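You operate a simulated robot arm through the tools that you are given. There is no shell and no other tool.

You are at the controls of a simulated two-armed robot. One attempt, no reset.

## Task
Buff the green book's spine and slip it into the blue slipcase.
Fine: rub the wax haze off with the round pad and put it back; clamp tight before you rub, loose after. What is to be rubbed or washed off counts as gone when no trace of it is left.

The check looks at the end state, three seconds after you hand in, the way a careful person would. Anything else that was tipped, shoved, dropped, spilled or broken makes it a failure.

## Robot
Two 6-joint arms with fingered hands on one trunk that stands fixed in place. Base frame: the origin is at the foot of the trunk, x ahead of it, y to its left, z up. Lengths are in cm, angles in rad, forces in N, time in s.
The left shoulder is at [2, 15.7, 82.9], the right one opposite. With the tool pointing down near the work surface each hand reaches from about 10 to 80 cm from the base axis, measured 20 degrees to its own side. Payload 4.1 kg a hand.
Tool frame (each hand has its own): the origin (TCP) lies between the finger pads and is the grasp point; the fingertips stand 3.3 cm ahead of it; z points along the fingers, y is the line along which they close. The gripper opens to 11.2 cm; its body begins 3.9 cm behind the TCP. The gripper is a hand of 4 fingers: y runs from the thumb to the fingers, the wrist lies at [-1.6, -11.8, -20] in the tool frame.
Orientation is that of the tool frame in the base frame, as [roll, pitch, yaw] about the fixed x, y, z axes, in that order (R = Rz(yaw) Ry(pitch) Rx(roll)). With the fingers straight down and the wrist toward the robot, the tool's x, y and z point along [0, 1, 0], [1, 0, 0] and [0, 0, -1] of the base frame.

## Interface
- The arms move only by the tool arm_command. It takes "left_targets", "right_targets" or both (then of equal length, played together; a hand with none holds still); each is a list of rows, each a list of 2 entries, a list of its own where there are three numbers: the shift along the base's x, y, z in cm, then the turn, a rotation vector about the base's x, y, z in rad. In form: [[[x, y, z], [rx, ry, rz]], ...]. A call has 1 to 20 rows; each row shifts and turns the commanded pose from where the row before left it. Each row takes 0.2 s and may step no farther than 5 cm and 0.15 rad from the row before; otherwise, the whole call is refused. Where a pose cannot be reached the arm comes as near as it can. A force on the tool above 40 N (or 10 N above the force at the start of the call, whichever is more), or a blocked arm, ends the call early, and 0.2 s more pass. In this call time passes only in rows, and 0.2 s behind the last. It gives the time, the measured TCP pose, the force on the tool (base axes), the opening and the grip force at its end, in the units of the frame above (readings bear some noise), with the torque about the TCP (base axes, N m) and any sound that the robot's microphone picked up.
- Cameras (640 x 400 px; columns grow to the right, rows downward): "scene" is now at [5.66, -2.36, 146.73]; the picture's right is [-0.25, -0.97, 0.00], its down [-0.50, 0.13, -0.86] and it looks along [0.83, -0.21, -0.51] (base axes); focal length 359 px, centre (320, 200). "left" rides on the left gripper at [-6.6, -8.9, -13] in its tool frame; the picture's right is [-0.79, -0.29, 0.54], its down [0.55, -0.71, 0.44] and it looks along [0.26, 0.64, 0.72] (tool axes); focal length 247 px, centre (320, 200). "right" rides on the right gripper at [6.6, -8.9, -13] in its tool frame; the picture's right is [-0.79, 0.29, -0.54], its down [-0.55, -0.71, 0.44] and it looks along [-0.26, 0.64, 0.72] (tool axes); focal length 247 px, centre (320, 200). There is no depth. A picture from a camera that has moved, and an enlarged one, comes with that camera's place and axes in the base frame and with its lens.
- capture(camera): a new picture of that camera. The clock stands still meanwhile.
- finger_targets(index, middle, ring, thumb_bend, thumb_turn, hand): sets how far each is bent, from 0 (flat) to 1 (curled in); at 0.3 the hand is open as for a grip, at 0.7 the pads meet at the TCP. One left out holds its place. A second passes; each finger stops where it meets its share of the squeeze, and holds until it gets a number again. It is the only way to open and close the hand. It gives what a move gives, with no picture; readings hold the bend of each and the force on the fingers (four entries, about 0 where the hand has none), thumb and palm. thumb_turn goes from beside the hand (0) to across from the fingers (1), as for a grip.
- turn_head(pan, tilt): turns the head with the scene camera to pan (to the left, within 1.501 rad either way) and tilt (down, from -0.506 to 1.204), counted from straight ahead of the robot. It gives what a move gives.
- zoom(camera, box): a new picture of the part [left, top, right, bottom] of that camera's present view, enlarged. The clock stands still meanwhile.
- finish_job(): hands the job in; it is judged then, once.

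Places have to be worked out from the pictures, the camera data and where the tool is seen. Open the grippers and draw the arms clear of the work before you hand the job in, unless the task says otherwise.

The tools are called after "Emit:" as a command line: name --argument value ..., lists and objects as JSON in quotes. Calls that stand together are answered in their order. arm_command: Moves the arms, as the interface text tells. Its arguments: {"type":"object","properties":{"left_targets":{"type":"array","items":{"type":"array"}},"right_targets":{"type":"array","items":{"type":"array"}}},"required":[]} The other tools are called the same way: finger_targets (index, middle, ring, thumb_bend, thumb_turn, hand) moves the fingers one by one; turn_head (pan, tilt) turns the head that bears the scene camera; capture (camera) takes a picture; zoom (camera, box) takes an enlarged picture of a part of a camera's view; finish_job () hands the job in.

At the start:

```text
time_s: 0.0
left_ee_pos: [44.37, 13.47, 122.32]
left_tcp_rot: [-3.141, 0.001, 1.399]
left_ft_force: [0.6, 0.0, 0.3]
left_wrist_torque: [-0.02, -0.01, 0.0]
left_opening: 11.16
left_gripper_force: 0.2
left_shape: jaw
left_bend: [0.3, 0.3, 0.3, 0.3, 0.98]
left_finger forces: [0.1, 0.0, 0.1, 0.1, 0.0, 0.1]
right_ee_pos: [39.53, -24.24, 124.94]
right_tcp_rot: [3.141, 0.001, 1.4]
right_ft_force: [-0.6, 0.2, 0.4]
right_wrist_torque: [0.05, 0.03, 0.0]
right_opening: 11.17
right_gripper_force: 0.1
right_shape: jaw
right_bend: [0.3, 0.3, 0.3, 0.3, 0.98]
right_finger forces: [0.0, 0.1, 0.0, 0.0, 0.1, 0.1]
head pan, tilt (commanded): [-0.253, 0.541]
```

scene: 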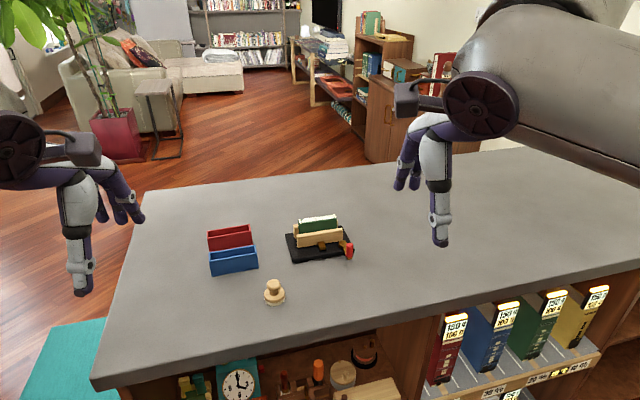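
right: 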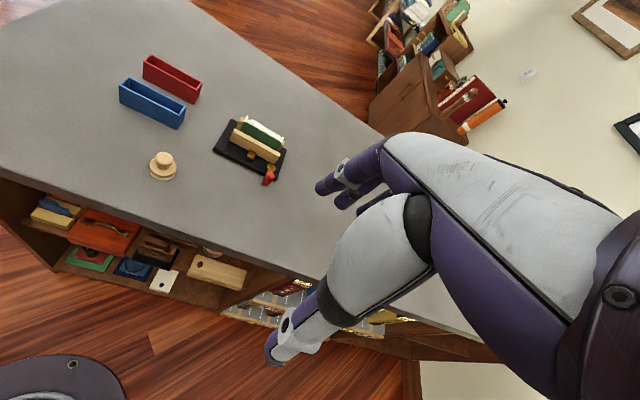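
left: 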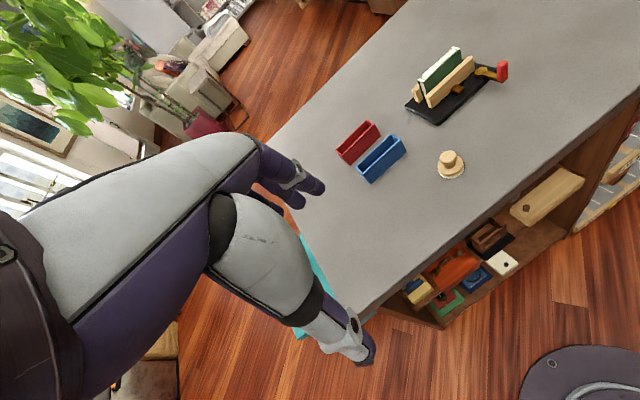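

The scene shows a bench with red and blue slipcases, a round wooden pad, and a clamp holding the green book. I'll zoom in from all cameras to see details.

Emit:
zoom --camera "scene" --box '[190, 190, 370, 310]'

Emit:
zoom --camera "right" --box '[100, 40, 310, 200]'

Emit:
zoom --camera "left" --box '[320, 30, 520, 190]'

```text
3.33 times, centred on (280, 250) of scene
camera zoom: at [5.66, -2.36, 146.73], right [-0.25, -0.97, 0.0], down [-0.5, 0.13, -0.86], along [0.83, -0.21, -0.51], focal length 1195 px, centre (453, 33)
```

zoom: 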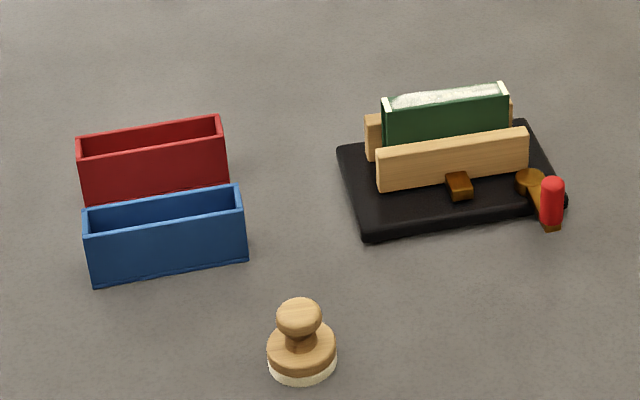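

```text
2.50 times, centred on (205, 120) of right
camera zoom: at [31.84, -16.14, 137.95], right [0.15, -0.83, 0.54], down [-0.79, -0.42, -0.44], along [0.59, -0.36, -0.72], focal length 617 px, centre (608, 400)
```

zoom: 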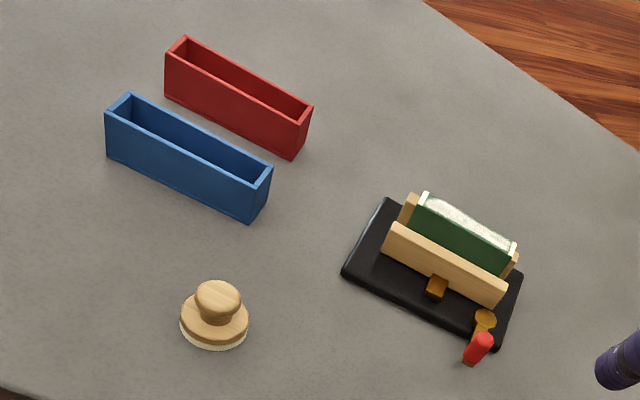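

```text
2.50 times, centred on (420, 110) of left
camera zoom: at [34.52, 8.74, 135.36], right [-0.42, -0.73, -0.54], down [-0.61, 0.67, -0.44], along [0.68, 0.15, -0.72], focal length 617 px, centre (70, 425)
```

zoom: 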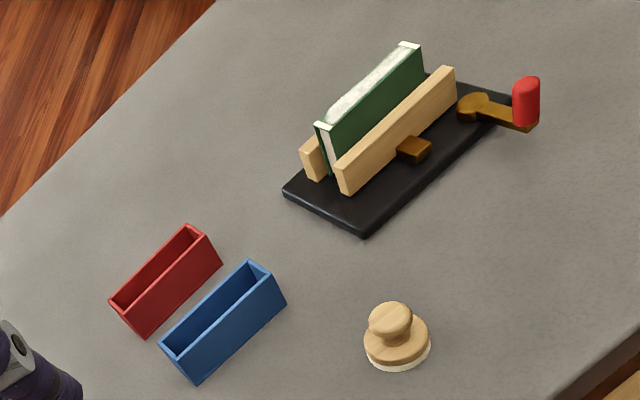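

The objects triangulate to a table height near z≈92 cm, pad knob near (58.2, -6.2). I'll zoom in tighter on each object for detail.

Emit:
zoom --camera "scene" --box '[280, 205, 360, 265]'

Emit:
zoom --camera "left" --box '[400, 35, 520, 130]'

Emit:
zoom --camera "right" --box '[200, 100, 300, 190]'

Emit:
zoom --camera "scene" --box '[200, 215, 300, 310]'

```text
6.67 times, centred on (320, 235) of scene
camera zoom: at [5.66, -2.36, 146.73], right [-0.25, -0.97, 0.0], down [-0.5, 0.13, -0.86], along [0.83, -0.21, -0.51], focal length 2391 px, centre (320, -33)
```

zoom: 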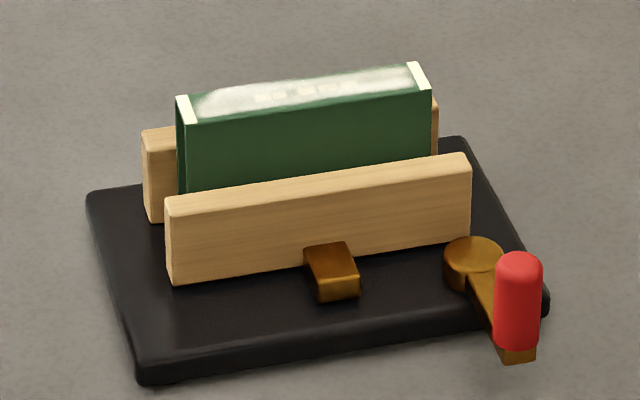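

```text
4.21 times, centred on (460, 82) of left
camera zoom: at [34.52, 8.74, 135.36], right [-0.42, -0.73, -0.54], down [-0.61, 0.67, -0.44], along [0.68, 0.15, -0.72], focal length 1040 px, centre (-270, 695)
```

zoom: 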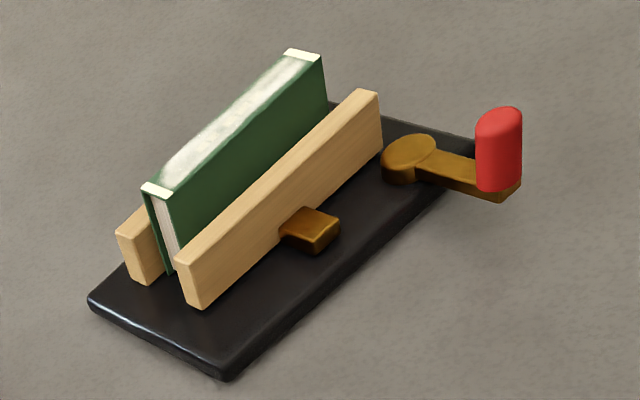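

```text
4.44 times, centred on (250, 145) of right
camera zoom: at [31.84, -16.14, 137.95], right [0.15, -0.83, 0.54], down [-0.79, -0.42, -0.44], along [0.59, -0.36, -0.72], focal length 1098 px, centre (631, 444)
```

zoom: 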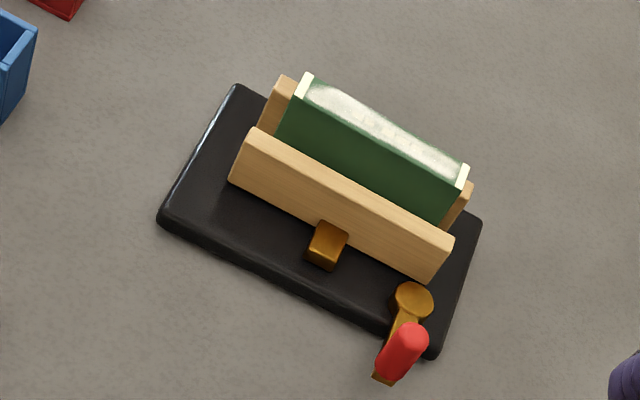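

```text
4.21 times, centred on (250, 262) of scene
camera zoom: at [5.66, -2.36, 146.73], right [-0.25, -0.97, 0.0], down [-0.5, 0.13, -0.86], along [0.83, -0.21, -0.51], focal length 1510 px, centre (615, -63)
```

zoom: 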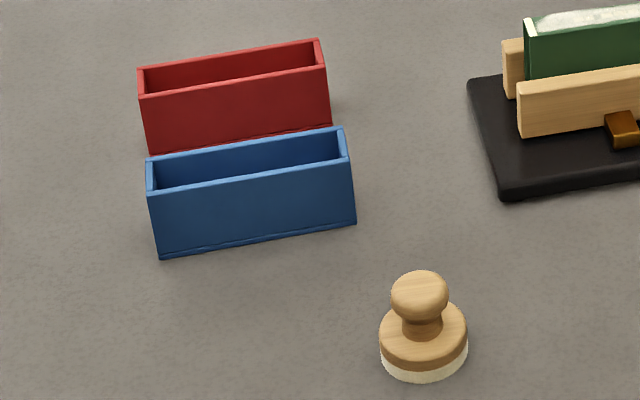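

The lever (red handle) points toward the robot from a pivot near (69.5, -24, 94.7), and the book spine is near x≈74, y -14.7…-23.5, z≈99.5, aligned with y. I'll move the right hand closer, squaring its yaw, for a closer look at the clamp.

Emit:
arm_command --right_targets '[[[3.0, 1.2, -2.5], [0, 0, 0.028]], [[3.0, 1.2, -2.5], [0, 0, 0.028]], [[3.0, 1.2, -2.5], [0, 0, 0.028]], [[3.0, 1.2, -2.5], [0, 0, 0.029]], [[3.0, 1.2, -2.5], [0, 0, 0.029]], [[3.0, 1.2, -2.5], [0, 0, 0.029]]]'

Emit:
capture --camera "right"

Emit:
capture --camera "scene"

```text
time_s: 1.4
left_ee_pos: [44.31, 13.58, 122.39]
left_tcp_rot: [3.141, 0.0, 1.399]
left_ft_force: [-1.2, -0.3, 0.7]
left_wrist_torque: [-0.01, -0.04, 0.01]
left_opening: 11.17
left_gripper_force: 0.1
left_shape: jaw
left_bend: [0.3, 0.3, 0.3, 0.3, 0.98]
left_finger forces: [0.1, 0.0, 0.0, 0.1, 0.1, 0.1]
right_ee_pos: [57.77, -17.04, 109.77]
right_tcp_rot: [3.141, 0.001, 1.573]
right_ft_force: [-1.2, -0.9, 0.5]
right_wrist_torque: [0.02, -0.03, 0.01]
right_opening: 11.18
right_gripper_force: 0.1
right_shape: jaw
right_bend: [0.3, 0.3, 0.3, 0.3, 0.98]
right_finger forces: [0.0, 0.1, 0.1, 0.0, 0.1, 0.0]
head pan, tilt (commanded): [-0.253, 0.541]
```

```text
taken
camera right: at [48.79, -10.38, 122.8], right [0.29, -0.79, 0.54], down [-0.71, -0.55, -0.44], along [0.64, -0.26, -0.72], focal length 247 px, centre (320, 200)
```

right: 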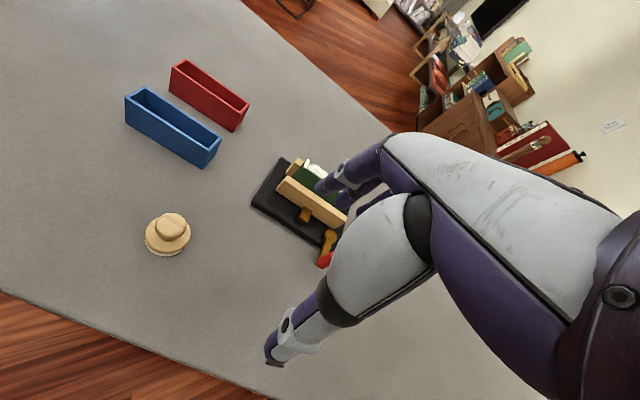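

```text
taken
camera scene: at [5.6, -2.38, 146.73], right [-0.25, -0.97, 0.0], down [-0.5, 0.13, -0.86], along [0.83, -0.21, -0.51], focal length 359 px, centre (320, 200)
```

scene: 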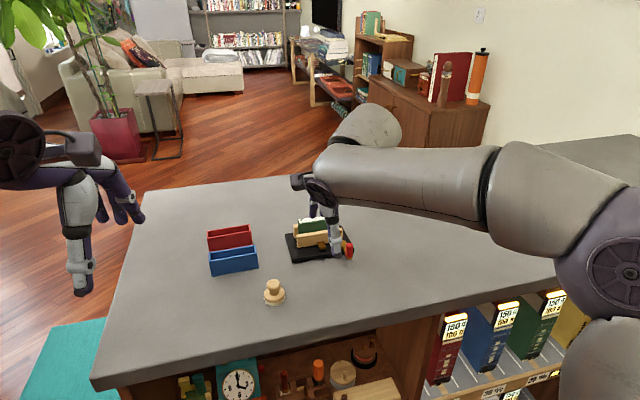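

The right camera view is blocked by the hand itself; shifting the hand right (−y) will put the clamp in the clear left part of the image.

Emit:
arm_command --right_targets '[[[0.5, -4, -1], [0, 0, 0]], [[0.5, -4, -1], [0, 0, 0]], [[0, -3, -1], [0, 0, 0]]]'

Emit:
capture --camera "right"

Emit:
zoom --camera "right" --box '[120, 120, 320, 245]'

Emit:
zoom --camera "scene" --box '[280, 205, 360, 265]'

```text
time_s: 2.2
left_ee_pos: [44.34, 13.38, 122.36]
left_tcp_rot: [3.14, -0.001, 1.399]
left_ft_force: [0.1, -0.5, -0.2]
left_wrist_torque: [0.0, -0.01, -0.02]
left_opening: 11.16
left_gripper_force: 0.0
left_shape: jaw
left_bend: [0.3, 0.3, 0.3, 0.3, 0.98]
left_finger forces: [0.1, 0.0, 0.1, 0.1, 0.0, 0.1]
right_ee_pos: [58.67, -28.22, 106.85]
right_tcp_rot: [3.141, 0.0, 1.572]
right_ft_force: [0.4, 0.8, -0.3]
right_wrist_torque: [-0.04, 0.02, -0.01]
right_opening: 11.17
right_gripper_force: 0.1
right_shape: jaw
right_bend: [0.3, 0.3, 0.3, 0.3, 0.98]
right_finger forces: [0.0, 0.0, 0.1, 0.0, 0.1, 0.1]
head pan, tilt (commanded): [-0.253, 0.541]
```

```text
taken
camera right: at [49.7, -21.64, 119.85], right [0.29, -0.79, 0.54], down [-0.71, -0.55, -0.44], along [0.64, -0.26, -0.72], focal length 247 px, centre (320, 200)
```

right: 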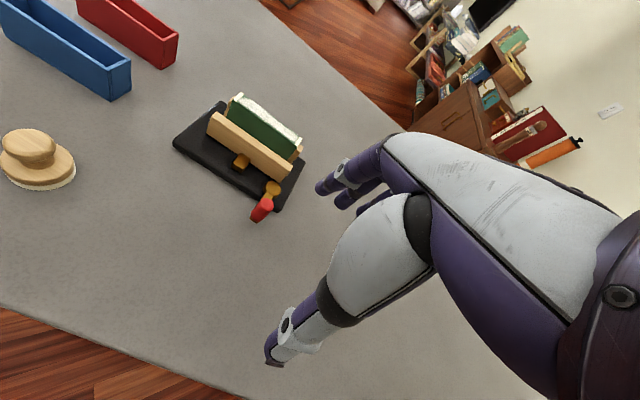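

```text
3.20 times, centred on (220, 182) of right
camera zoom: at [49.7, -21.64, 119.85], right [0.29, -0.79, 0.54], down [-0.71, -0.55, -0.44], along [0.64, -0.26, -0.72], focal length 790 px, centre (640, 256)
```

zoom: 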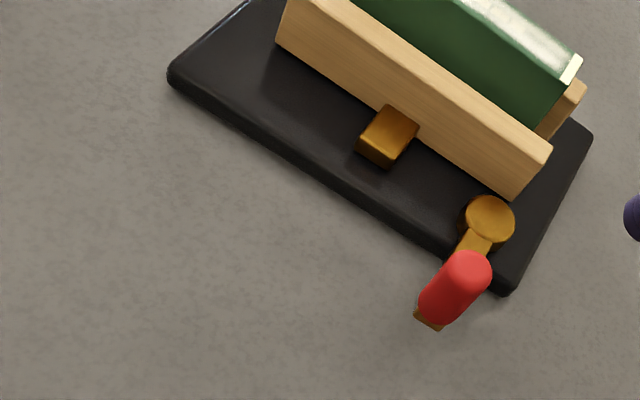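

```text
6.67 times, centred on (320, 235) of scene
camera zoom: at [5.65, -2.33, 146.73], right [-0.25, -0.97, 0.0], down [-0.5, 0.13, -0.86], along [0.83, -0.21, -0.51], focal length 2391 px, centre (320, -33)
```

zoom: 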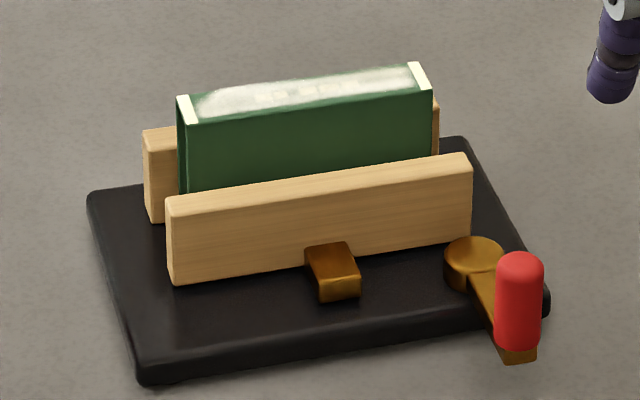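

I want to see how the hand's fingers are shaped relative to the TCP, so I'll look at the scene picture with the hand in view.

Emit:
zoom --camera "scene" --box '[300, 140, 460, 260]'

Emit:
zoom --camera "left" --box '[380, 0, 640, 160]'

```text
3.33 times, centred on (380, 200) of scene
camera zoom: at [5.65, -2.33, 146.73], right [-0.25, -0.97, 0.0], down [-0.5, 0.13, -0.86], along [0.83, -0.21, -0.51], focal length 1195 px, centre (120, 200)
```

zoom: 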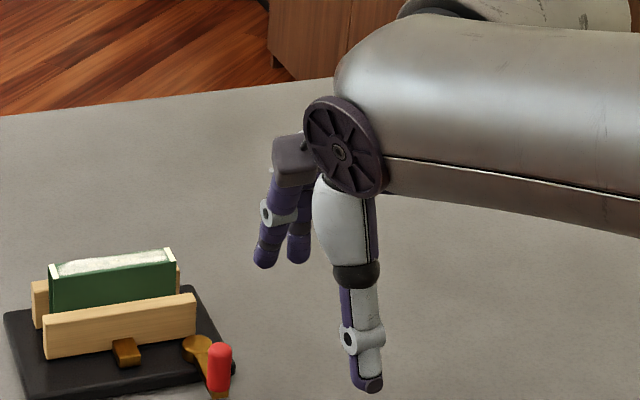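

```text
2.46 times, centred on (510, 80) of left
camera zoom: at [34.52, 8.78, 135.36], right [-0.42, -0.73, -0.54], down [-0.61, 0.67, -0.44], along [0.68, 0.14, -0.72], focal length 608 px, centre (-148, 495)
```

zoom: 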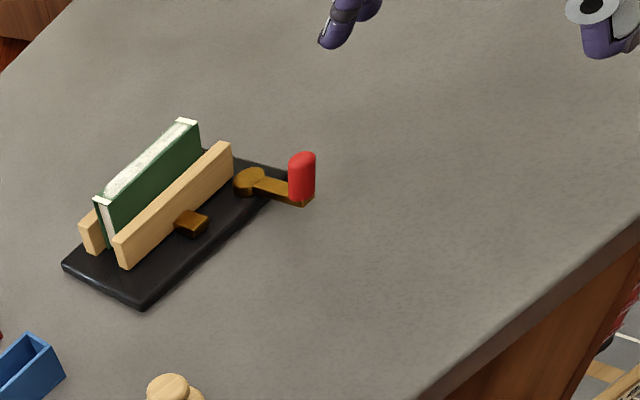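

The hand's thumb sits on the robot side and fingers on the far side. I'll test finger identity and closing geometry in free air: pre-bend the thumb and index, curl the others.

Emit:
finger_targets --hand "right" --index 0.55 --middle 0.3 --ring 0.9 --thumb_bend 0.55

Emit:
zoom --camera "scene" --box '[340, 150, 440, 250]'

Emit:
capture --camera "right"

```text
time_s: 3.2
left_ee_pos: [44.43, 13.34, 122.47]
left_tcp_rot: [3.141, 0.0, 1.399]
left_ft_force: [0.4, 0.4, 0.5]
left_wrist_torque: [-0.01, -0.03, -0.01]
left_opening: 11.14
left_gripper_force: 0.0
left_shape: jaw
left_bend: [0.3, 0.3, 0.3, 0.3, 0.98]
left_finger forces: [0.0, 0.0, 0.1, 0.0, 0.0, 0.1]
right_ee_pos: [58.69, -28.33, 106.94]
right_tcp_rot: [-3.139, -0.001, 1.573]
right_ft_force: [-0.7, 1.0, -0.4]
right_wrist_torque: [0.04, 0.01, -0.04]
right_opening: 4.43
right_gripper_force: 0.1
right_shape: fingers
right_bend: [0.55, 0.3, 0.9, 0.55, 0.98]
right_finger forces: [0.1, 0.0, 0.0, 0.0, 0.1, 0.0]
head pan, tilt (commanded): [-0.253, 0.541]
```

```text
4.00 times, centred on (390, 200) of scene
camera zoom: at [5.66, -2.36, 146.73], right [-0.25, -0.97, 0.0], down [-0.5, 0.13, -0.86], along [0.83, -0.21, -0.51], focal length 1434 px, centre (40, 200)
```

zoom: 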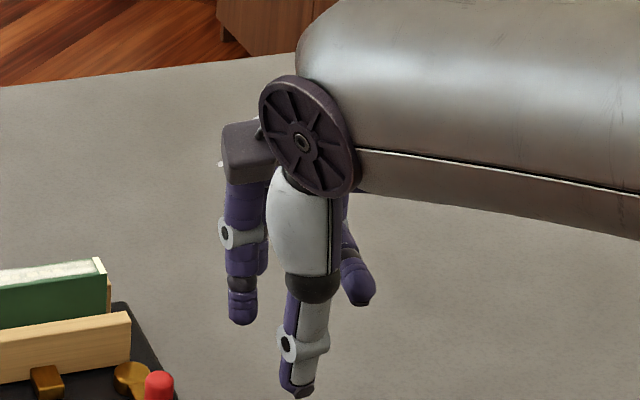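

```text
taken
camera right: at [49.7, -21.63, 119.86], right [0.29, -0.79, 0.54], down [-0.71, -0.55, -0.44], along [0.64, -0.26, -0.72], focal length 247 px, centre (320, 200)
```

right: 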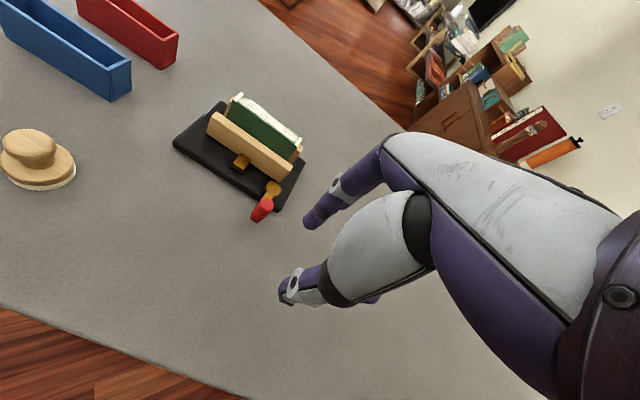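

Index sits on the +y side, thumb centred on the TCP, and 0.55 bend gives a 4.4 cm opening. For the lever I plan to push with the thumb along the tangent, so I'll turn the hand yaw by about +1.3 rad in free air and curl the fingers away.

Emit:
arm_command --right_targets '[[[0, 0, 0.3], [0, 0, 0.145]], [[0, 0, 0], [0, 0, 0.145]], [[0, 0, 0], [0, 0, 0.145]], [[0, 0, 0], [0, 0, 0.145]], [[0, 0, 0], [0, 0, 0.145]], [[0, 0, 0], [0, 0, 0.145]], [[0, 0, 0], [0, 0, 0.145]], [[0, 0, 0], [0, 0, 0.145]], [[0, 0, 0], [0, 0, 0.145]]]'

Emit:
finger_targets --hand "right" --index 1.0 --middle 1.0 --ring 1.0 --thumb_bend 0.55

Emit:
capture --camera "right"

Emit:
capture --camera "scene"

Emit:
zoom --camera "scene" --box '[280, 150, 440, 270]'

```text
time_s: 5.2
left_ee_pos: [44.39, 13.44, 122.44]
left_tcp_rot: [-3.141, 0.001, 1.4]
left_ft_force: [0.8, 0.5, 1.0]
left_wrist_torque: [0.0, -0.04, 0.0]
left_opening: 11.16
left_gripper_force: 0.1
left_shape: jaw
left_bend: [0.3, 0.3, 0.3, 0.3, 0.98]
left_finger forces: [0.0, 0.1, 0.0, 0.0, 0.1, 0.1]
right_ee_pos: [58.42, -27.99, 107.24]
right_tcp_rot: [3.142, 0.002, 2.881]
right_ft_force: [0.3, 0.6, 0.0]
right_wrist_torque: [-0.02, -0.04, 0.01]
right_opening: 4.41
right_gripper_force: 0.0
right_shape: fingers
right_bend: [0.55, 0.3, 0.9, 0.55, 0.98]
right_finger forces: [0.0, 0.0, 0.0, 0.0, 0.0, 0.0]
head pan, tilt (commanded): [-0.253, 0.541]
```

```text
time_s: 6.2
left_ee_pos: [44.32, 13.46, 122.33]
left_tcp_rot: [-3.141, 0.0, 1.4]
left_ft_force: [0.3, 0.5, 0.4]
left_wrist_torque: [0.01, 0.02, 0.01]
left_opening: 11.16
left_gripper_force: 0.0
left_shape: jaw
left_bend: [0.3, 0.3, 0.3, 0.3, 0.98]
left_finger forces: [0.1, 0.1, 0.1, 0.1, 0.0, 0.0]
right_ee_pos: [58.52, -27.95, 107.21]
right_tcp_rot: [-3.14, 0.0, 2.876]
right_ft_force: [0.7, 0.6, -0.4]
right_wrist_torque: [-0.02, 0.0, 0.0]
right_opening: 4.12
right_gripper_force: 0.1
right_shape: fingers
right_bend: [0.99, 1.0, 1.0, 0.54, 0.98]
right_finger forces: [0.0, 0.1, 0.0, 0.0, 0.1, 0.0]
head pan, tilt (commanded): [-0.253, 0.541]
```

```text
taken
camera right: at [49.83, -34.84, 120.27], right [0.84, 0.07, 0.54], down [0.35, -0.83, -0.44], along [0.42, 0.55, -0.72], focal length 247 px, centre (320, 200)
```

right: 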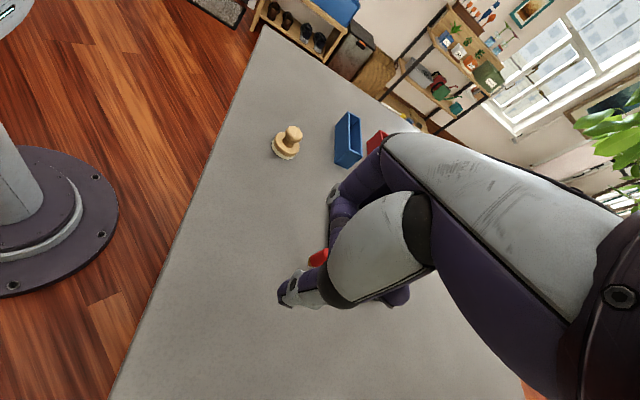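

```text
taken
camera scene: at [5.66, -2.36, 146.73], right [-0.25, -0.97, 0.0], down [-0.5, 0.13, -0.86], along [0.83, -0.21, -0.51], focal length 359 px, centre (320, 200)
```

scene: 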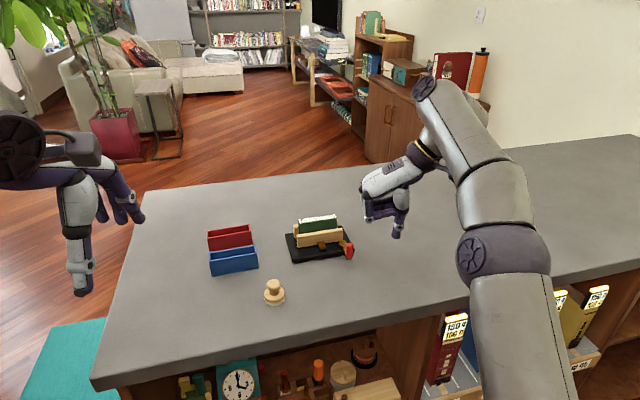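

```text
3.33 times, centred on (360, 210) of scene
camera zoom: at [5.66, -2.36, 146.73], right [-0.25, -0.97, 0.0], down [-0.5, 0.13, -0.86], along [0.83, -0.21, -0.51], focal length 1195 px, centre (187, 167)
```

zoom: 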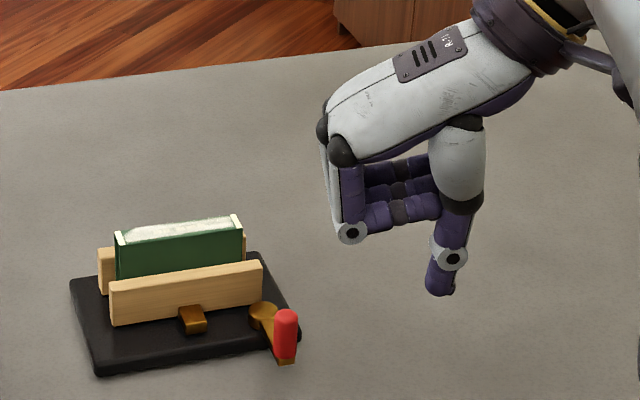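

The fist leaves the thumb hanging alone with its tip about 4 cm below the TCP. I'll move it so the thumb is on the −y side of the red handle (estimated centre (64.0, −24.1), top z≈98.6), stopping just above to check.

Emit:
arm_command --right_targets '[[[2.0, 1.4, 0], [0, 0, 0]], [[2.0, 1.4, 0], [0, 0, 0]], [[1.7, 1.3, -1.5], [0, 0, 0]], [[0, 0, -2.2], [0, 0, 0]]]'

Emit:
zoom --camera "scene" --box '[280, 170, 400, 270]'

Emit:
zoom --camera "left" --box '[400, 20, 540, 120]'

Emit:
zoom --camera "right" --box '[240, 180, 400, 320]'

```text
time_s: 7.2
left_ee_pos: [44.29, 13.47, 122.26]
left_tcp_rot: [-3.141, 0.0, 1.4]
left_ft_force: [0.9, 1.4, 0.4]
left_wrist_torque: [-0.01, 0.0, -0.01]
left_opening: 11.15
left_gripper_force: 0.1
left_shape: jaw
left_bend: [0.3, 0.3, 0.3, 0.3, 0.98]
left_finger forces: [0.0, 0.0, 0.0, 0.0, 0.0, 0.0]
right_ee_pos: [62.41, -24.4, 102.61]
right_tcp_rot: [3.141, -0.001, 2.879]
right_ft_force: [0.7, 0.9, -0.2]
right_wrist_torque: [-0.02, 0.03, -0.02]
right_opening: 4.13
right_gripper_force: 0.0
right_shape: fingers
right_bend: [1.0, 1.0, 1.0, 0.54, 0.98]
right_finger forces: [0.0, 0.0, 0.0, 0.1, 0.1, 0.2]
right hand out of reach, approached as far as the arm can: row 1, 2, 3, 4
head pan, tilt (commanded): [-0.253, 0.541]
```

```text
4.00 times, centred on (340, 220) of scene
camera zoom: at [5.66, -2.35, 146.73], right [-0.25, -0.97, 0.0], down [-0.5, 0.13, -0.86], along [0.83, -0.21, -0.51], focal length 1434 px, centre (240, 120)
```

zoom: 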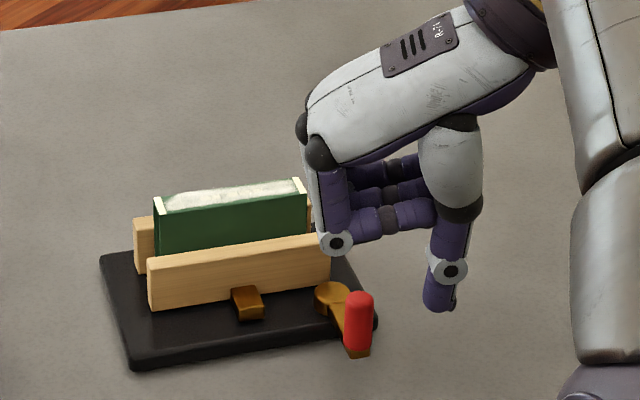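

```text
4.00 times, centred on (470, 70) of left
camera zoom: at [34.53, 8.75, 135.36], right [-0.42, -0.73, -0.54], down [-0.61, 0.67, -0.44], along [0.68, 0.14, -0.72], focal length 988 px, centre (-280, 720)
```

zoom: 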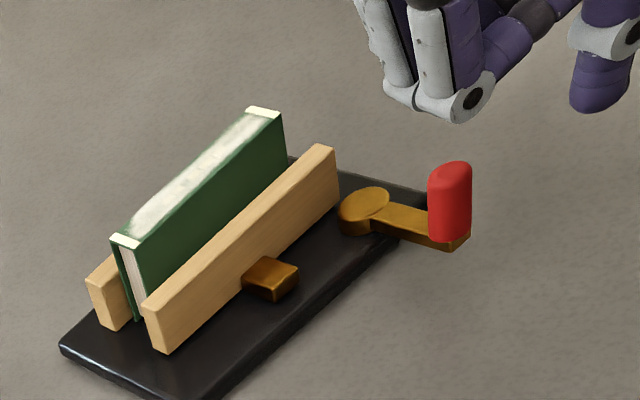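

```text
2.86 times, centred on (320, 250) of right
camera zoom: at [53.77, -31.21, 115.68], right [0.84, 0.07, 0.54], down [0.35, -0.83, -0.44], along [0.42, 0.55, -0.72], focal length 706 px, centre (320, 57)
```

zoom: 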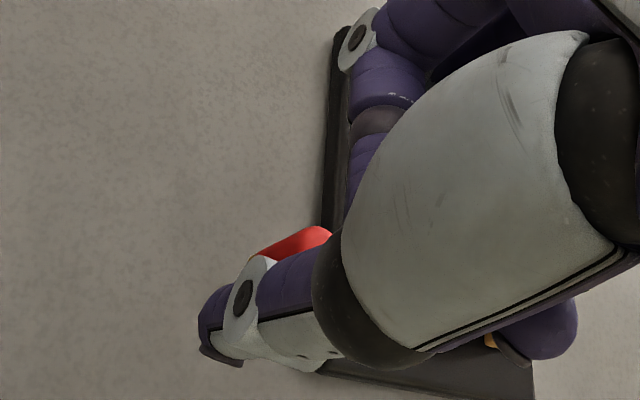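

At that yaw the arm runs out of reach (TCP stopped at (62.4, −24.4, 102.6)). I'll raise and turn back to about 100° yaw, and use the thumb as a vertical peg to push the handle in an arc instead.

Emit:
arm_command --right_targets '[[[-1.5, -1, 2.5], [0, 0, 0]], [[-1.5, -1, 2.5], [0, 0, 0]], [[0, 0, 0], [0, 0, -0.141]], [[0, 0, 0], [0, 0, -0.141]], [[0, 0, 0], [0, 0, -0.141]], [[0, 0, 0], [0, 0, -0.141]], [[0, 0, 0], [0, 0, -0.141]], [[0, 0, 0], [0, 0, -0.141]], [[0, 0, 0], [0, 0, -0.141]], [[0, 0, 0], [0, 0, -0.141]]]'

Emit:
finger_targets --hand "right" --thumb_bend 0.6

Emit:
zoom --camera "scene" --box '[280, 150, 440, 270]'

Emit:
capture --camera "right"

```text
time_s: 9.4
left_ee_pos: [44.44, 13.44, 122.49]
left_tcp_rot: [3.141, 0.0, 1.4]
left_ft_force: [-0.5, -0.6, 0.7]
left_wrist_torque: [-0.01, 0.0, -0.03]
left_opening: 11.16
left_gripper_force: 0.1
left_shape: jaw
left_bend: [0.3, 0.3, 0.3, 0.3, 0.98]
left_finger forces: [0.0, 0.0, 0.2, 0.0, 0.0, 0.1]
right_ee_pos: [59.37, -26.26, 107.55]
right_tcp_rot: [-3.141, 0.002, 1.75]
right_ft_force: [-0.5, 0.1, 0.5]
right_wrist_torque: [0.02, -0.02, -0.01]
right_opening: 4.16
right_gripper_force: 0.0
right_shape: fingers
right_bend: [1.0, 1.0, 1.0, 0.54, 0.98]
right_finger forces: [0.0, 0.1, 0.0, 0.1, 0.0, 0.0]
head pan, tilt (commanded): [-0.253, 0.541]
```

```text
time_s: 10.4
left_ee_pos: [44.35, 13.42, 122.4]
left_tcp_rot: [3.14, 0.0, 1.4]
left_ft_force: [1.7, 0.0, -1.0]
left_wrist_torque: [0.0, -0.02, -0.01]
left_opening: 11.14
left_gripper_force: 0.1
left_shape: jaw
left_bend: [0.3, 0.3, 0.3, 0.3, 0.98]
left_finger forces: [0.1, 0.1, 0.0, 0.0, 0.1, 0.0]
right_ee_pos: [59.46, -26.29, 107.69]
right_tcp_rot: [3.141, 0.001, 1.748]
right_ft_force: [-0.5, 0.3, -0.4]
right_wrist_torque: [-0.06, 0.01, 0.01]
right_opening: 4.09
right_gripper_force: 0.0
right_shape: fingers
right_bend: [1.0, 1.0, 1.0, 0.58, 0.98]
right_finger forces: [0.1, 0.0, 0.0, 0.0, 0.0, 0.0]
head pan, tilt (commanded): [-0.253, 0.541]
```

```text
3.33 times, centred on (360, 210) of scene
camera zoom: at [5.66, -2.36, 146.73], right [-0.25, -0.97, 0.0], down [-0.5, 0.13, -0.86], along [0.83, -0.21, -0.51], focal length 1195 px, centre (187, 167)
```

zoom: 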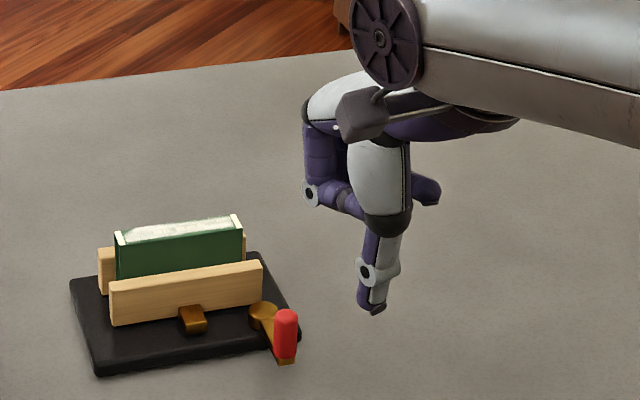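

```text
taken
camera right: at [49.42, -21.33, 120.64], right [0.42, -0.73, 0.54], down [-0.6, -0.67, -0.44], along [0.68, -0.14, -0.72], focal length 247 px, centre (320, 200)
```

right: 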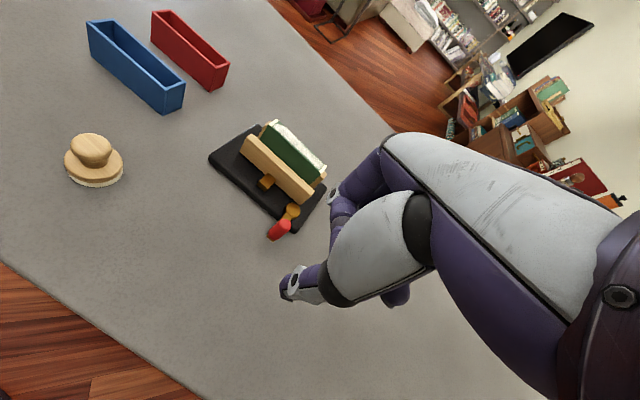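

Thumb tip centre is about 3.0 cm to the thumb side and ~4 cm below the TCP. I'll move over so the thumb hangs ~1.2 cm to the −y side of the handle, stopping just above handle height to verify.

Emit:
arm_command --right_targets '[[[2.5, -0.1, 0], [0, 0, 0]], [[2.5, -0.1, 0], [0, 0, 0]], [[2.5, 0, 0], [0, 0, 0]], [[0, 0, -2], [0, 0, 0]], [[0, 0, -2], [0, 0, 0]]]'

Emit:
zoom --camera "scene" --box '[300, 180, 400, 270]'

Emit:
zoom --camera "left" --box '[420, 20, 560, 120]'

Emit:
capture --camera "right"

```text
time_s: 11.6
left_ee_pos: [44.29, 13.44, 122.45]
left_tcp_rot: [-3.14, 0.002, 1.398]
left_ft_force: [-0.7, -0.2, -1.4]
left_wrist_torque: [0.0, 0.01, -0.01]
left_opening: 11.17
left_gripper_force: 0.0
left_shape: jaw
left_bend: [0.3, 0.3, 0.3, 0.3, 0.98]
left_finger forces: [0.1, 0.1, 0.0, 0.0, 0.0, 0.1]
right_ee_pos: [66.81, -26.56, 103.62]
right_tcp_rot: [-3.142, -0.001, 1.749]
right_ft_force: [0.0, -0.6, -0.3]
right_wrist_torque: [0.01, -0.02, 0.01]
right_opening: 4.08
right_gripper_force: 0.0
right_shape: fingers
right_bend: [1.0, 1.0, 1.0, 0.58, 0.98]
right_finger forces: [0.0, 0.0, 0.0, 0.1, 0.0, 0.0]
head pan, tilt (commanded): [-0.253, 0.541]
```

```text
4.44 times, centred on (350, 225) of scene
camera zoom: at [5.65, -2.36, 146.73], right [-0.25, -0.97, 0.0], down [-0.5, 0.13, -0.86], along [0.83, -0.21, -0.51], focal length 1594 px, centre (187, 89)
```

zoom: 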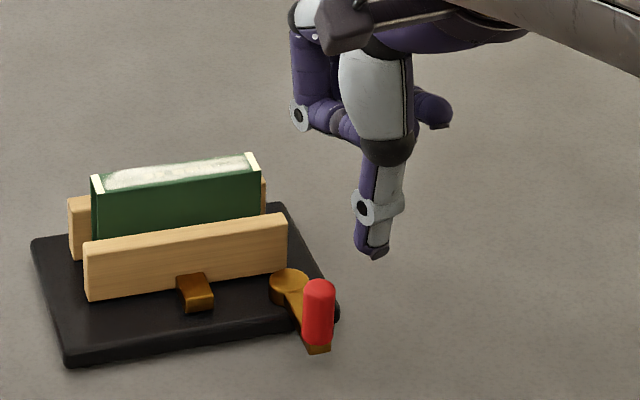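

```text
4.00 times, centred on (490, 70) of left
camera zoom: at [34.51, 8.74, 135.37], right [-0.42, -0.73, -0.54], down [-0.61, 0.67, -0.44], along [0.68, 0.14, -0.72], focal length 988 px, centre (-360, 720)
```

zoom: 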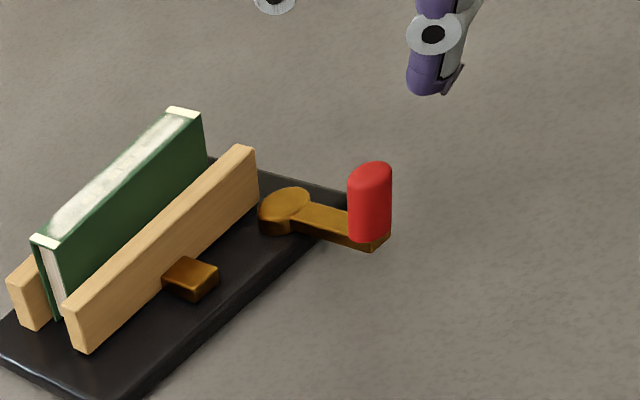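

```text
taken
camera right: at [56.84, -21.5, 116.61], right [0.42, -0.73, 0.54], down [-0.6, -0.67, -0.44], along [0.68, -0.14, -0.72], focal length 247 px, centre (320, 200)
```

right: 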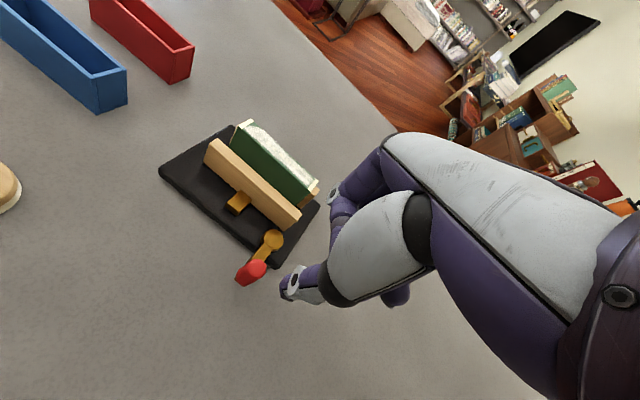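

The thumb is where I predicted (about 1.2 cm to the −y side of the handle). I'll lower by 3.2 cm and gently push the handle toward +y about 20° to see whether the jaw closes.

Emit:
arm_command --right_targets '[[[0, 0, -1.6], [0, 0, 0]], [[0, 0, -1.6], [0, 0, 0]], [[0, 0.6, 0], [0, 0, 0]], [[0, 0.6, 0], [0, 0, 0]], [[0, 0.6, 0], [0, 0, 0]], [[0, 0.6, 0], [0, 0, 0]], [[0, 0.6, 0], [0, 0, 0]]]'

Emit:
zoom --camera "scene" --box '[280, 190, 380, 270]'

Emit:
zoom --camera "left" --box '[400, 20, 540, 120]'

```text
time_s: 13.2
left_ee_pos: [44.36, 13.4, 122.4]
left_tcp_rot: [-3.141, 0.0, 1.4]
left_ft_force: [0.1, -0.2, -0.4]
left_wrist_torque: [0.01, 0.02, -0.01]
left_opening: 11.16
left_gripper_force: 0.0
left_shape: jaw
left_bend: [0.3, 0.3, 0.3, 0.3, 0.98]
left_finger forces: [0.0, 0.0, 0.0, 0.0, 0.0, 0.1]
right_ee_pos: [66.98, -23.52, 100.44]
right_tcp_rot: [-3.141, 0.0, 1.749]
right_ft_force: [-0.1, 0.0, 0.8]
right_wrist_torque: [-0.02, 0.02, -0.01]
right_opening: 4.1
right_gripper_force: 0.4
right_shape: fingers
right_bend: [1.0, 1.0, 1.0, 0.58, 0.98]
right_finger forces: [0.0, 0.1, 0.1, 0.0, 0.3, 0.0]
head pan, tilt (commanded): [-0.253, 0.541]
```

```text
5.00 times, centred on (330, 230) of scene
camera zoom: at [5.66, -2.37, 146.73], right [-0.25, -0.97, 0.0], down [-0.5, 0.13, -0.86], along [0.83, -0.21, -0.51], focal length 1793 px, centre (270, 50)
```

zoom: 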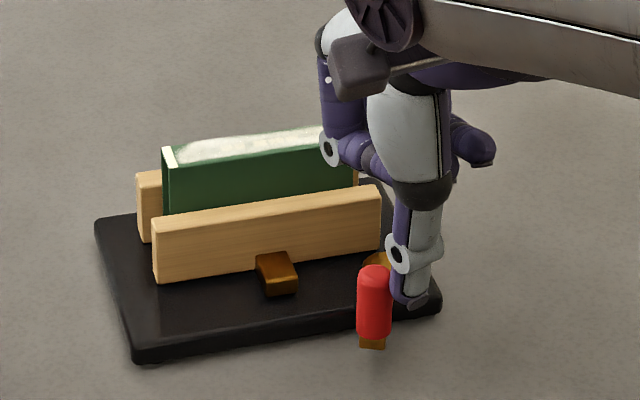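

```text
4.00 times, centred on (470, 70) of left
camera zoom: at [34.53, 8.73, 135.36], right [-0.42, -0.73, -0.54], down [-0.61, 0.67, -0.44], along [0.68, 0.15, -0.72], focal length 988 px, centre (-280, 720)
```

zoom: 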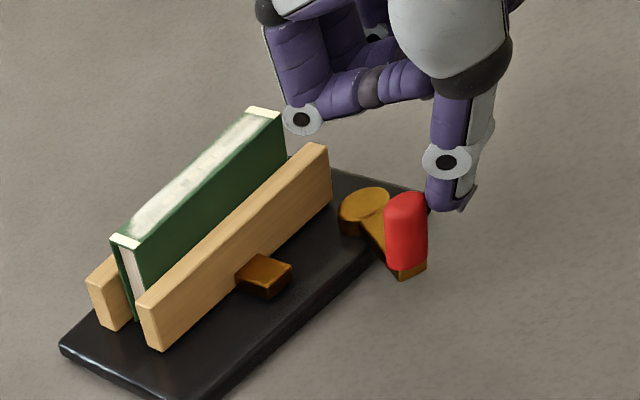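

The lever swings freely and the front jaw has crept toward the book, so this is the tightening direction. I'll continue the arc to about 50°.

Emit:
arm_command --right_targets '[[[-0.05, 0.5, 0], [0, 0, 0]], [[-0.05, 0.5, 0], [0, 0, 0]], [[0.1, 0.45, 0], [0, 0, 0]], [[0.15, 0.45, 0], [0, 0, 0]], [[0.2, 0.45, 0], [0, 0, 0]], [[0.25, 0.4, 0], [0, 0, 0]]]'

Emit:
zoom --camera "scene" --box '[280, 190, 380, 270]'

Emit:
zoom --camera "left" --box '[400, 20, 540, 120]'

```text
time_s: 14.6
left_ee_pos: [44.39, 13.43, 122.38]
left_tcp_rot: [-3.141, -0.001, 1.4]
left_ft_force: [-0.3, -0.4, 0.0]
left_wrist_torque: [0.02, 0.01, 0.0]
left_opening: 11.2
left_gripper_force: 0.1
left_shape: jaw
left_bend: [0.3, 0.3, 0.3, 0.3, 0.98]
left_finger forces: [0.0, 0.0, 0.0, 0.0, 0.0, 0.1]
right_ee_pos: [67.41, -20.84, 100.3]
right_tcp_rot: [-3.141, 0.0, 1.749]
right_ft_force: [-0.8, 0.4, -0.1]
right_wrist_torque: [0.01, -0.05, 0.02]
right_opening: 4.11
right_gripper_force: 0.4
right_shape: fingers
right_bend: [1.0, 1.0, 1.0, 0.58, 0.98]
right_finger forces: [0.1, 0.0, 0.1, 0.0, 0.2, 0.0]
head pan, tilt (commanded): [-0.253, 0.541]
```

```text
5.00 times, centred on (330, 230) of scene
camera zoom: at [5.65, -2.37, 146.73], right [-0.25, -0.97, 0.0], down [-0.5, 0.13, -0.86], along [0.83, -0.21, -0.51], focal length 1793 px, centre (270, 50)
```

zoom: 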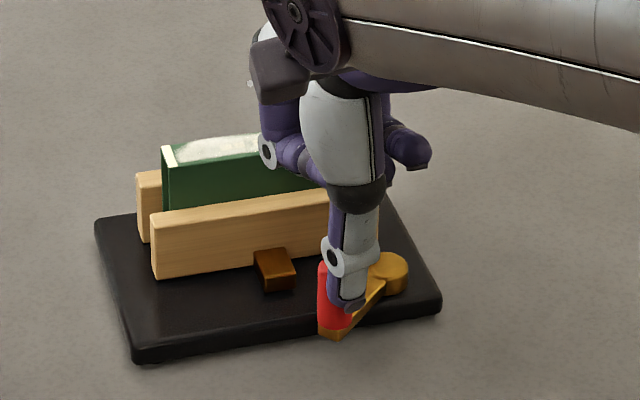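

```text
4.00 times, centred on (470, 70) of left
camera zoom: at [34.52, 8.74, 135.36], right [-0.42, -0.73, -0.54], down [-0.61, 0.67, -0.44], along [0.68, 0.15, -0.72], focal length 988 px, centre (-280, 720)
```

zoom: 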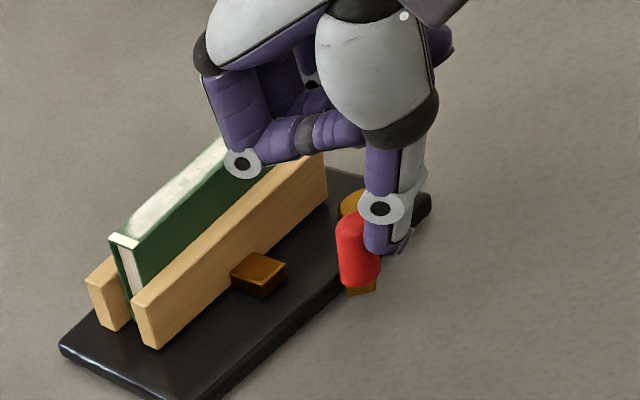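

Jaw keeps closing with negligible force. Continue the arc to ~70°, raising slightly to keep the knuckles clear of the book.

Emit:
arm_command --right_targets '[[[0.28, 0.38, 0.15], [0, 0, 0]], [[0.3, 0.38, 0.15], [0, 0, 0]], [[0.33, 0.34, 0.15], [0, 0, 0]], [[0.36, 0.32, 0.1], [0, 0, 0]]]'

Emit:
zoom --camera "scene" --box '[280, 190, 380, 270]'

Emit:
zoom --camera "left" --box '[400, 20, 540, 120]'

```text
time_s: 15.6
left_ee_pos: [44.36, 13.47, 122.36]
left_tcp_rot: [-3.141, -0.001, 1.4]
left_ft_force: [0.5, 0.5, -0.6]
left_wrist_torque: [-0.01, -0.01, 0.01]
left_opening: 11.2
left_gripper_force: 0.1
left_shape: jaw
left_bend: [0.3, 0.3, 0.3, 0.3, 0.98]
left_finger forces: [0.0, 0.0, 0.0, 0.0, 0.1, 0.1]
right_ee_pos: [68.62, -19.34, 100.94]
right_tcp_rot: [3.141, 0.001, 1.749]
right_ft_force: [-0.3, 0.0, -0.1]
right_wrist_torque: [0.02, -0.03, 0.03]
right_opening: 4.09
right_gripper_force: 0.0
right_shape: fingers
right_bend: [1.0, 1.0, 1.0, 0.58, 0.98]
right_finger forces: [0.0, 0.0, 0.1, 0.0, 0.2, 0.1]
head pan, tilt (commanded): [-0.253, 0.541]
```

```text
5.00 times, centred on (330, 230) of scene
camera zoom: at [5.65, -2.37, 146.73], right [-0.25, -0.97, 0.0], down [-0.5, 0.13, -0.86], along [0.83, -0.21, -0.51], focal length 1793 px, centre (270, 50)
```

zoom: 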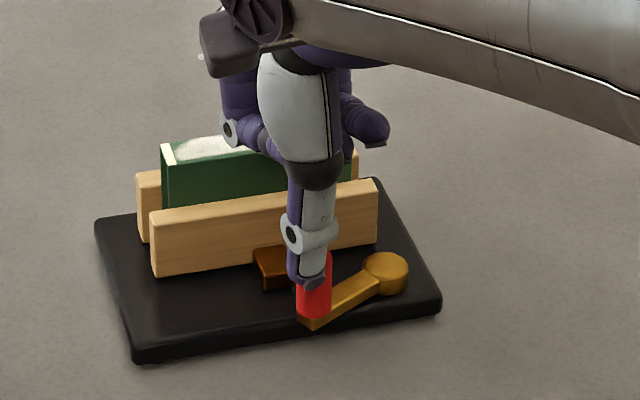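

```text
4.00 times, centred on (470, 70) of left
camera zoom: at [34.52, 8.74, 135.36], right [-0.42, -0.73, -0.54], down [-0.61, 0.67, -0.44], along [0.68, 0.15, -0.72], focal length 988 px, centre (-280, 720)
```

zoom: 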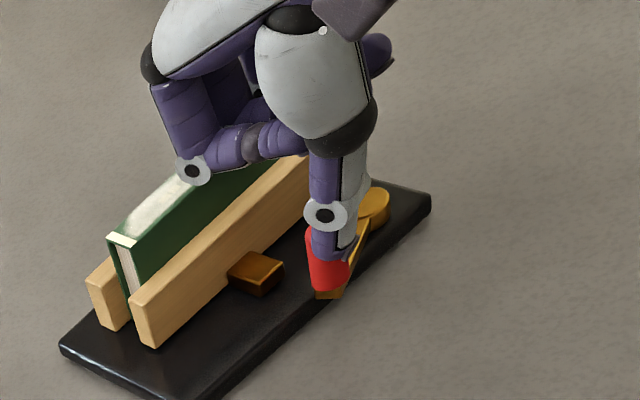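

Knuckle bottom triangulates to z≈101.1, well above the book, so I can keep pushing. I'll continue in small steps towards 85–90° and watch for rising force.

Emit:
arm_command --right_targets '[[[0.4, 0.25, -0.1], [0, 0, 0]], [[0.4, 0.22, -0.1], [0, 0, 0]], [[0.4, 0.18, 0], [0, 0, 0]], [[0.4, 0.16, 0], [0, 0, 0]]]'

Emit:
zoom --camera "scene" --box '[280, 190, 380, 270]'

Emit:
zoom --camera "left" --box '[400, 20, 540, 120]'

```text
time_s: 16.6
left_ee_pos: [44.33, 13.45, 122.31]
left_tcp_rot: [3.141, 0.002, 1.4]
left_ft_force: [-0.1, -0.3, -0.5]
left_wrist_torque: [0.01, 0.03, 0.0]
left_opening: 11.17
left_gripper_force: 0.1
left_shape: jaw
left_bend: [0.3, 0.3, 0.3, 0.3, 0.98]
left_finger forces: [0.1, 0.1, 0.0, 0.0, 0.2, 0.0]
right_ee_pos: [70.39, -18.69, 100.75]
right_tcp_rot: [3.141, -0.001, 1.748]
right_ft_force: [-1.7, 0.2, 0.1]
right_wrist_torque: [-0.02, 0.08, -0.02]
right_opening: 4.14
right_gripper_force: 0.6
right_shape: fingers
right_bend: [1.0, 1.0, 1.0, 0.58, 0.97]
right_finger forces: [0.0, 0.1, 0.0, 0.1, 1.5, 0.1]
head pan, tilt (commanded): [-0.253, 0.541]
```

```text
5.00 times, centred on (330, 230) of scene
camera zoom: at [5.64, -2.37, 146.73], right [-0.25, -0.97, 0.0], down [-0.5, 0.13, -0.86], along [0.83, -0.21, -0.51], focal length 1793 px, centre (270, 50)
```

zoom: 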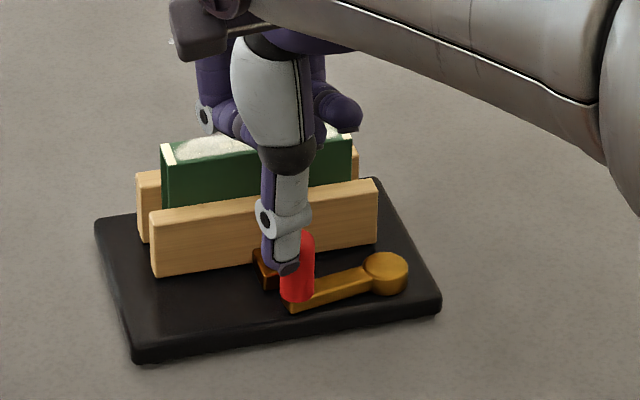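

```text
4.00 times, centred on (470, 70) of left
camera zoom: at [34.51, 8.74, 135.37], right [-0.42, -0.73, -0.54], down [-0.61, 0.67, -0.44], along [0.68, 0.14, -0.72], focal length 988 px, centre (-280, 720)
```

zoom: 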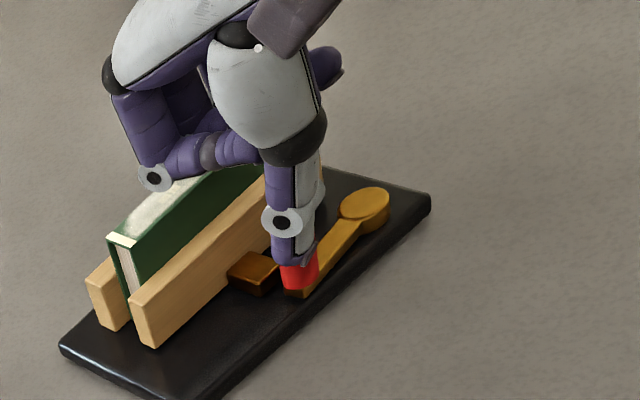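

The lever is now near 80–85° with ~1.5 N at the thumb; the jaw is against the book. I'll push a bit further in +x to get it firmly tight.

Emit:
arm_command --right_targets '[[[0.3, -0.05, 0], [0, 0, 0]], [[0.3, -0.05, 0], [0, 0, 0]], [[0.3, -0.05, 0], [0, 0, 0]]]'

Emit:
zoom --camera "scene" --box '[280, 190, 380, 270]'

Emit:
zoom --camera "left" --box '[400, 20, 540, 120]'

```text
time_s: 17.4
left_ee_pos: [44.23, 13.58, 122.47]
left_tcp_rot: [3.14, 0.001, 1.402]
left_ft_force: [0.9, -0.3, 0.7]
left_wrist_torque: [0.01, 0.0, -0.04]
left_opening: 11.16
left_gripper_force: 0.0
left_shape: jaw
left_bend: [0.3, 0.3, 0.3, 0.3, 0.98]
left_finger forces: [0.0, 0.0, 0.1, 0.0, 0.1, 0.1]
right_ee_pos: [71.3, -18.63, 100.87]
right_tcp_rot: [-3.141, 0.001, 1.749]
right_ft_force: [-5.8, 2.3, 1.1]
right_wrist_torque: [0.04, 0.21, -0.08]
right_opening: 4.26
right_gripper_force: 2.2
right_shape: fingers
right_bend: [1.0, 1.0, 1.0, 0.55, 0.96]
right_finger forces: [0.0, 0.0, 0.0, 0.1, 4.5, 0.0]
head pan, tilt (commanded): [-0.253, 0.541]
```

```text
5.00 times, centred on (330, 230) of scene
camera zoom: at [5.63, -2.36, 146.73], right [-0.25, -0.97, 0.0], down [-0.5, 0.13, -0.86], along [0.83, -0.21, -0.51], focal length 1793 px, centre (270, 50)
```

zoom: 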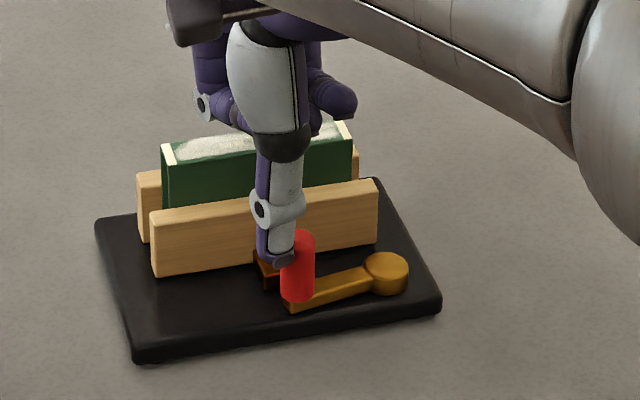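

```text
4.00 times, centred on (470, 70) of left
camera zoom: at [34.5, 8.75, 135.37], right [-0.42, -0.73, -0.54], down [-0.61, 0.67, -0.44], along [0.68, 0.15, -0.72], focal length 988 px, centre (-280, 720)
```

zoom: 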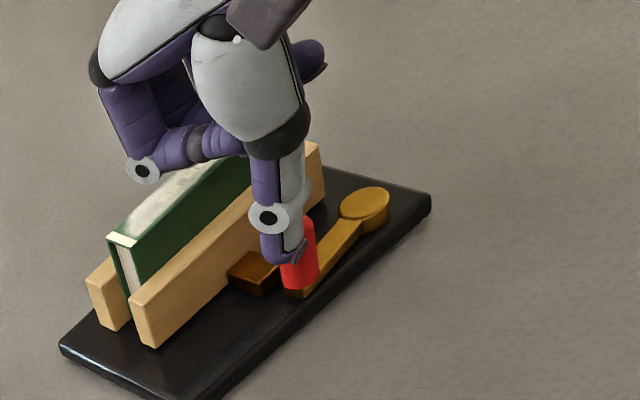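

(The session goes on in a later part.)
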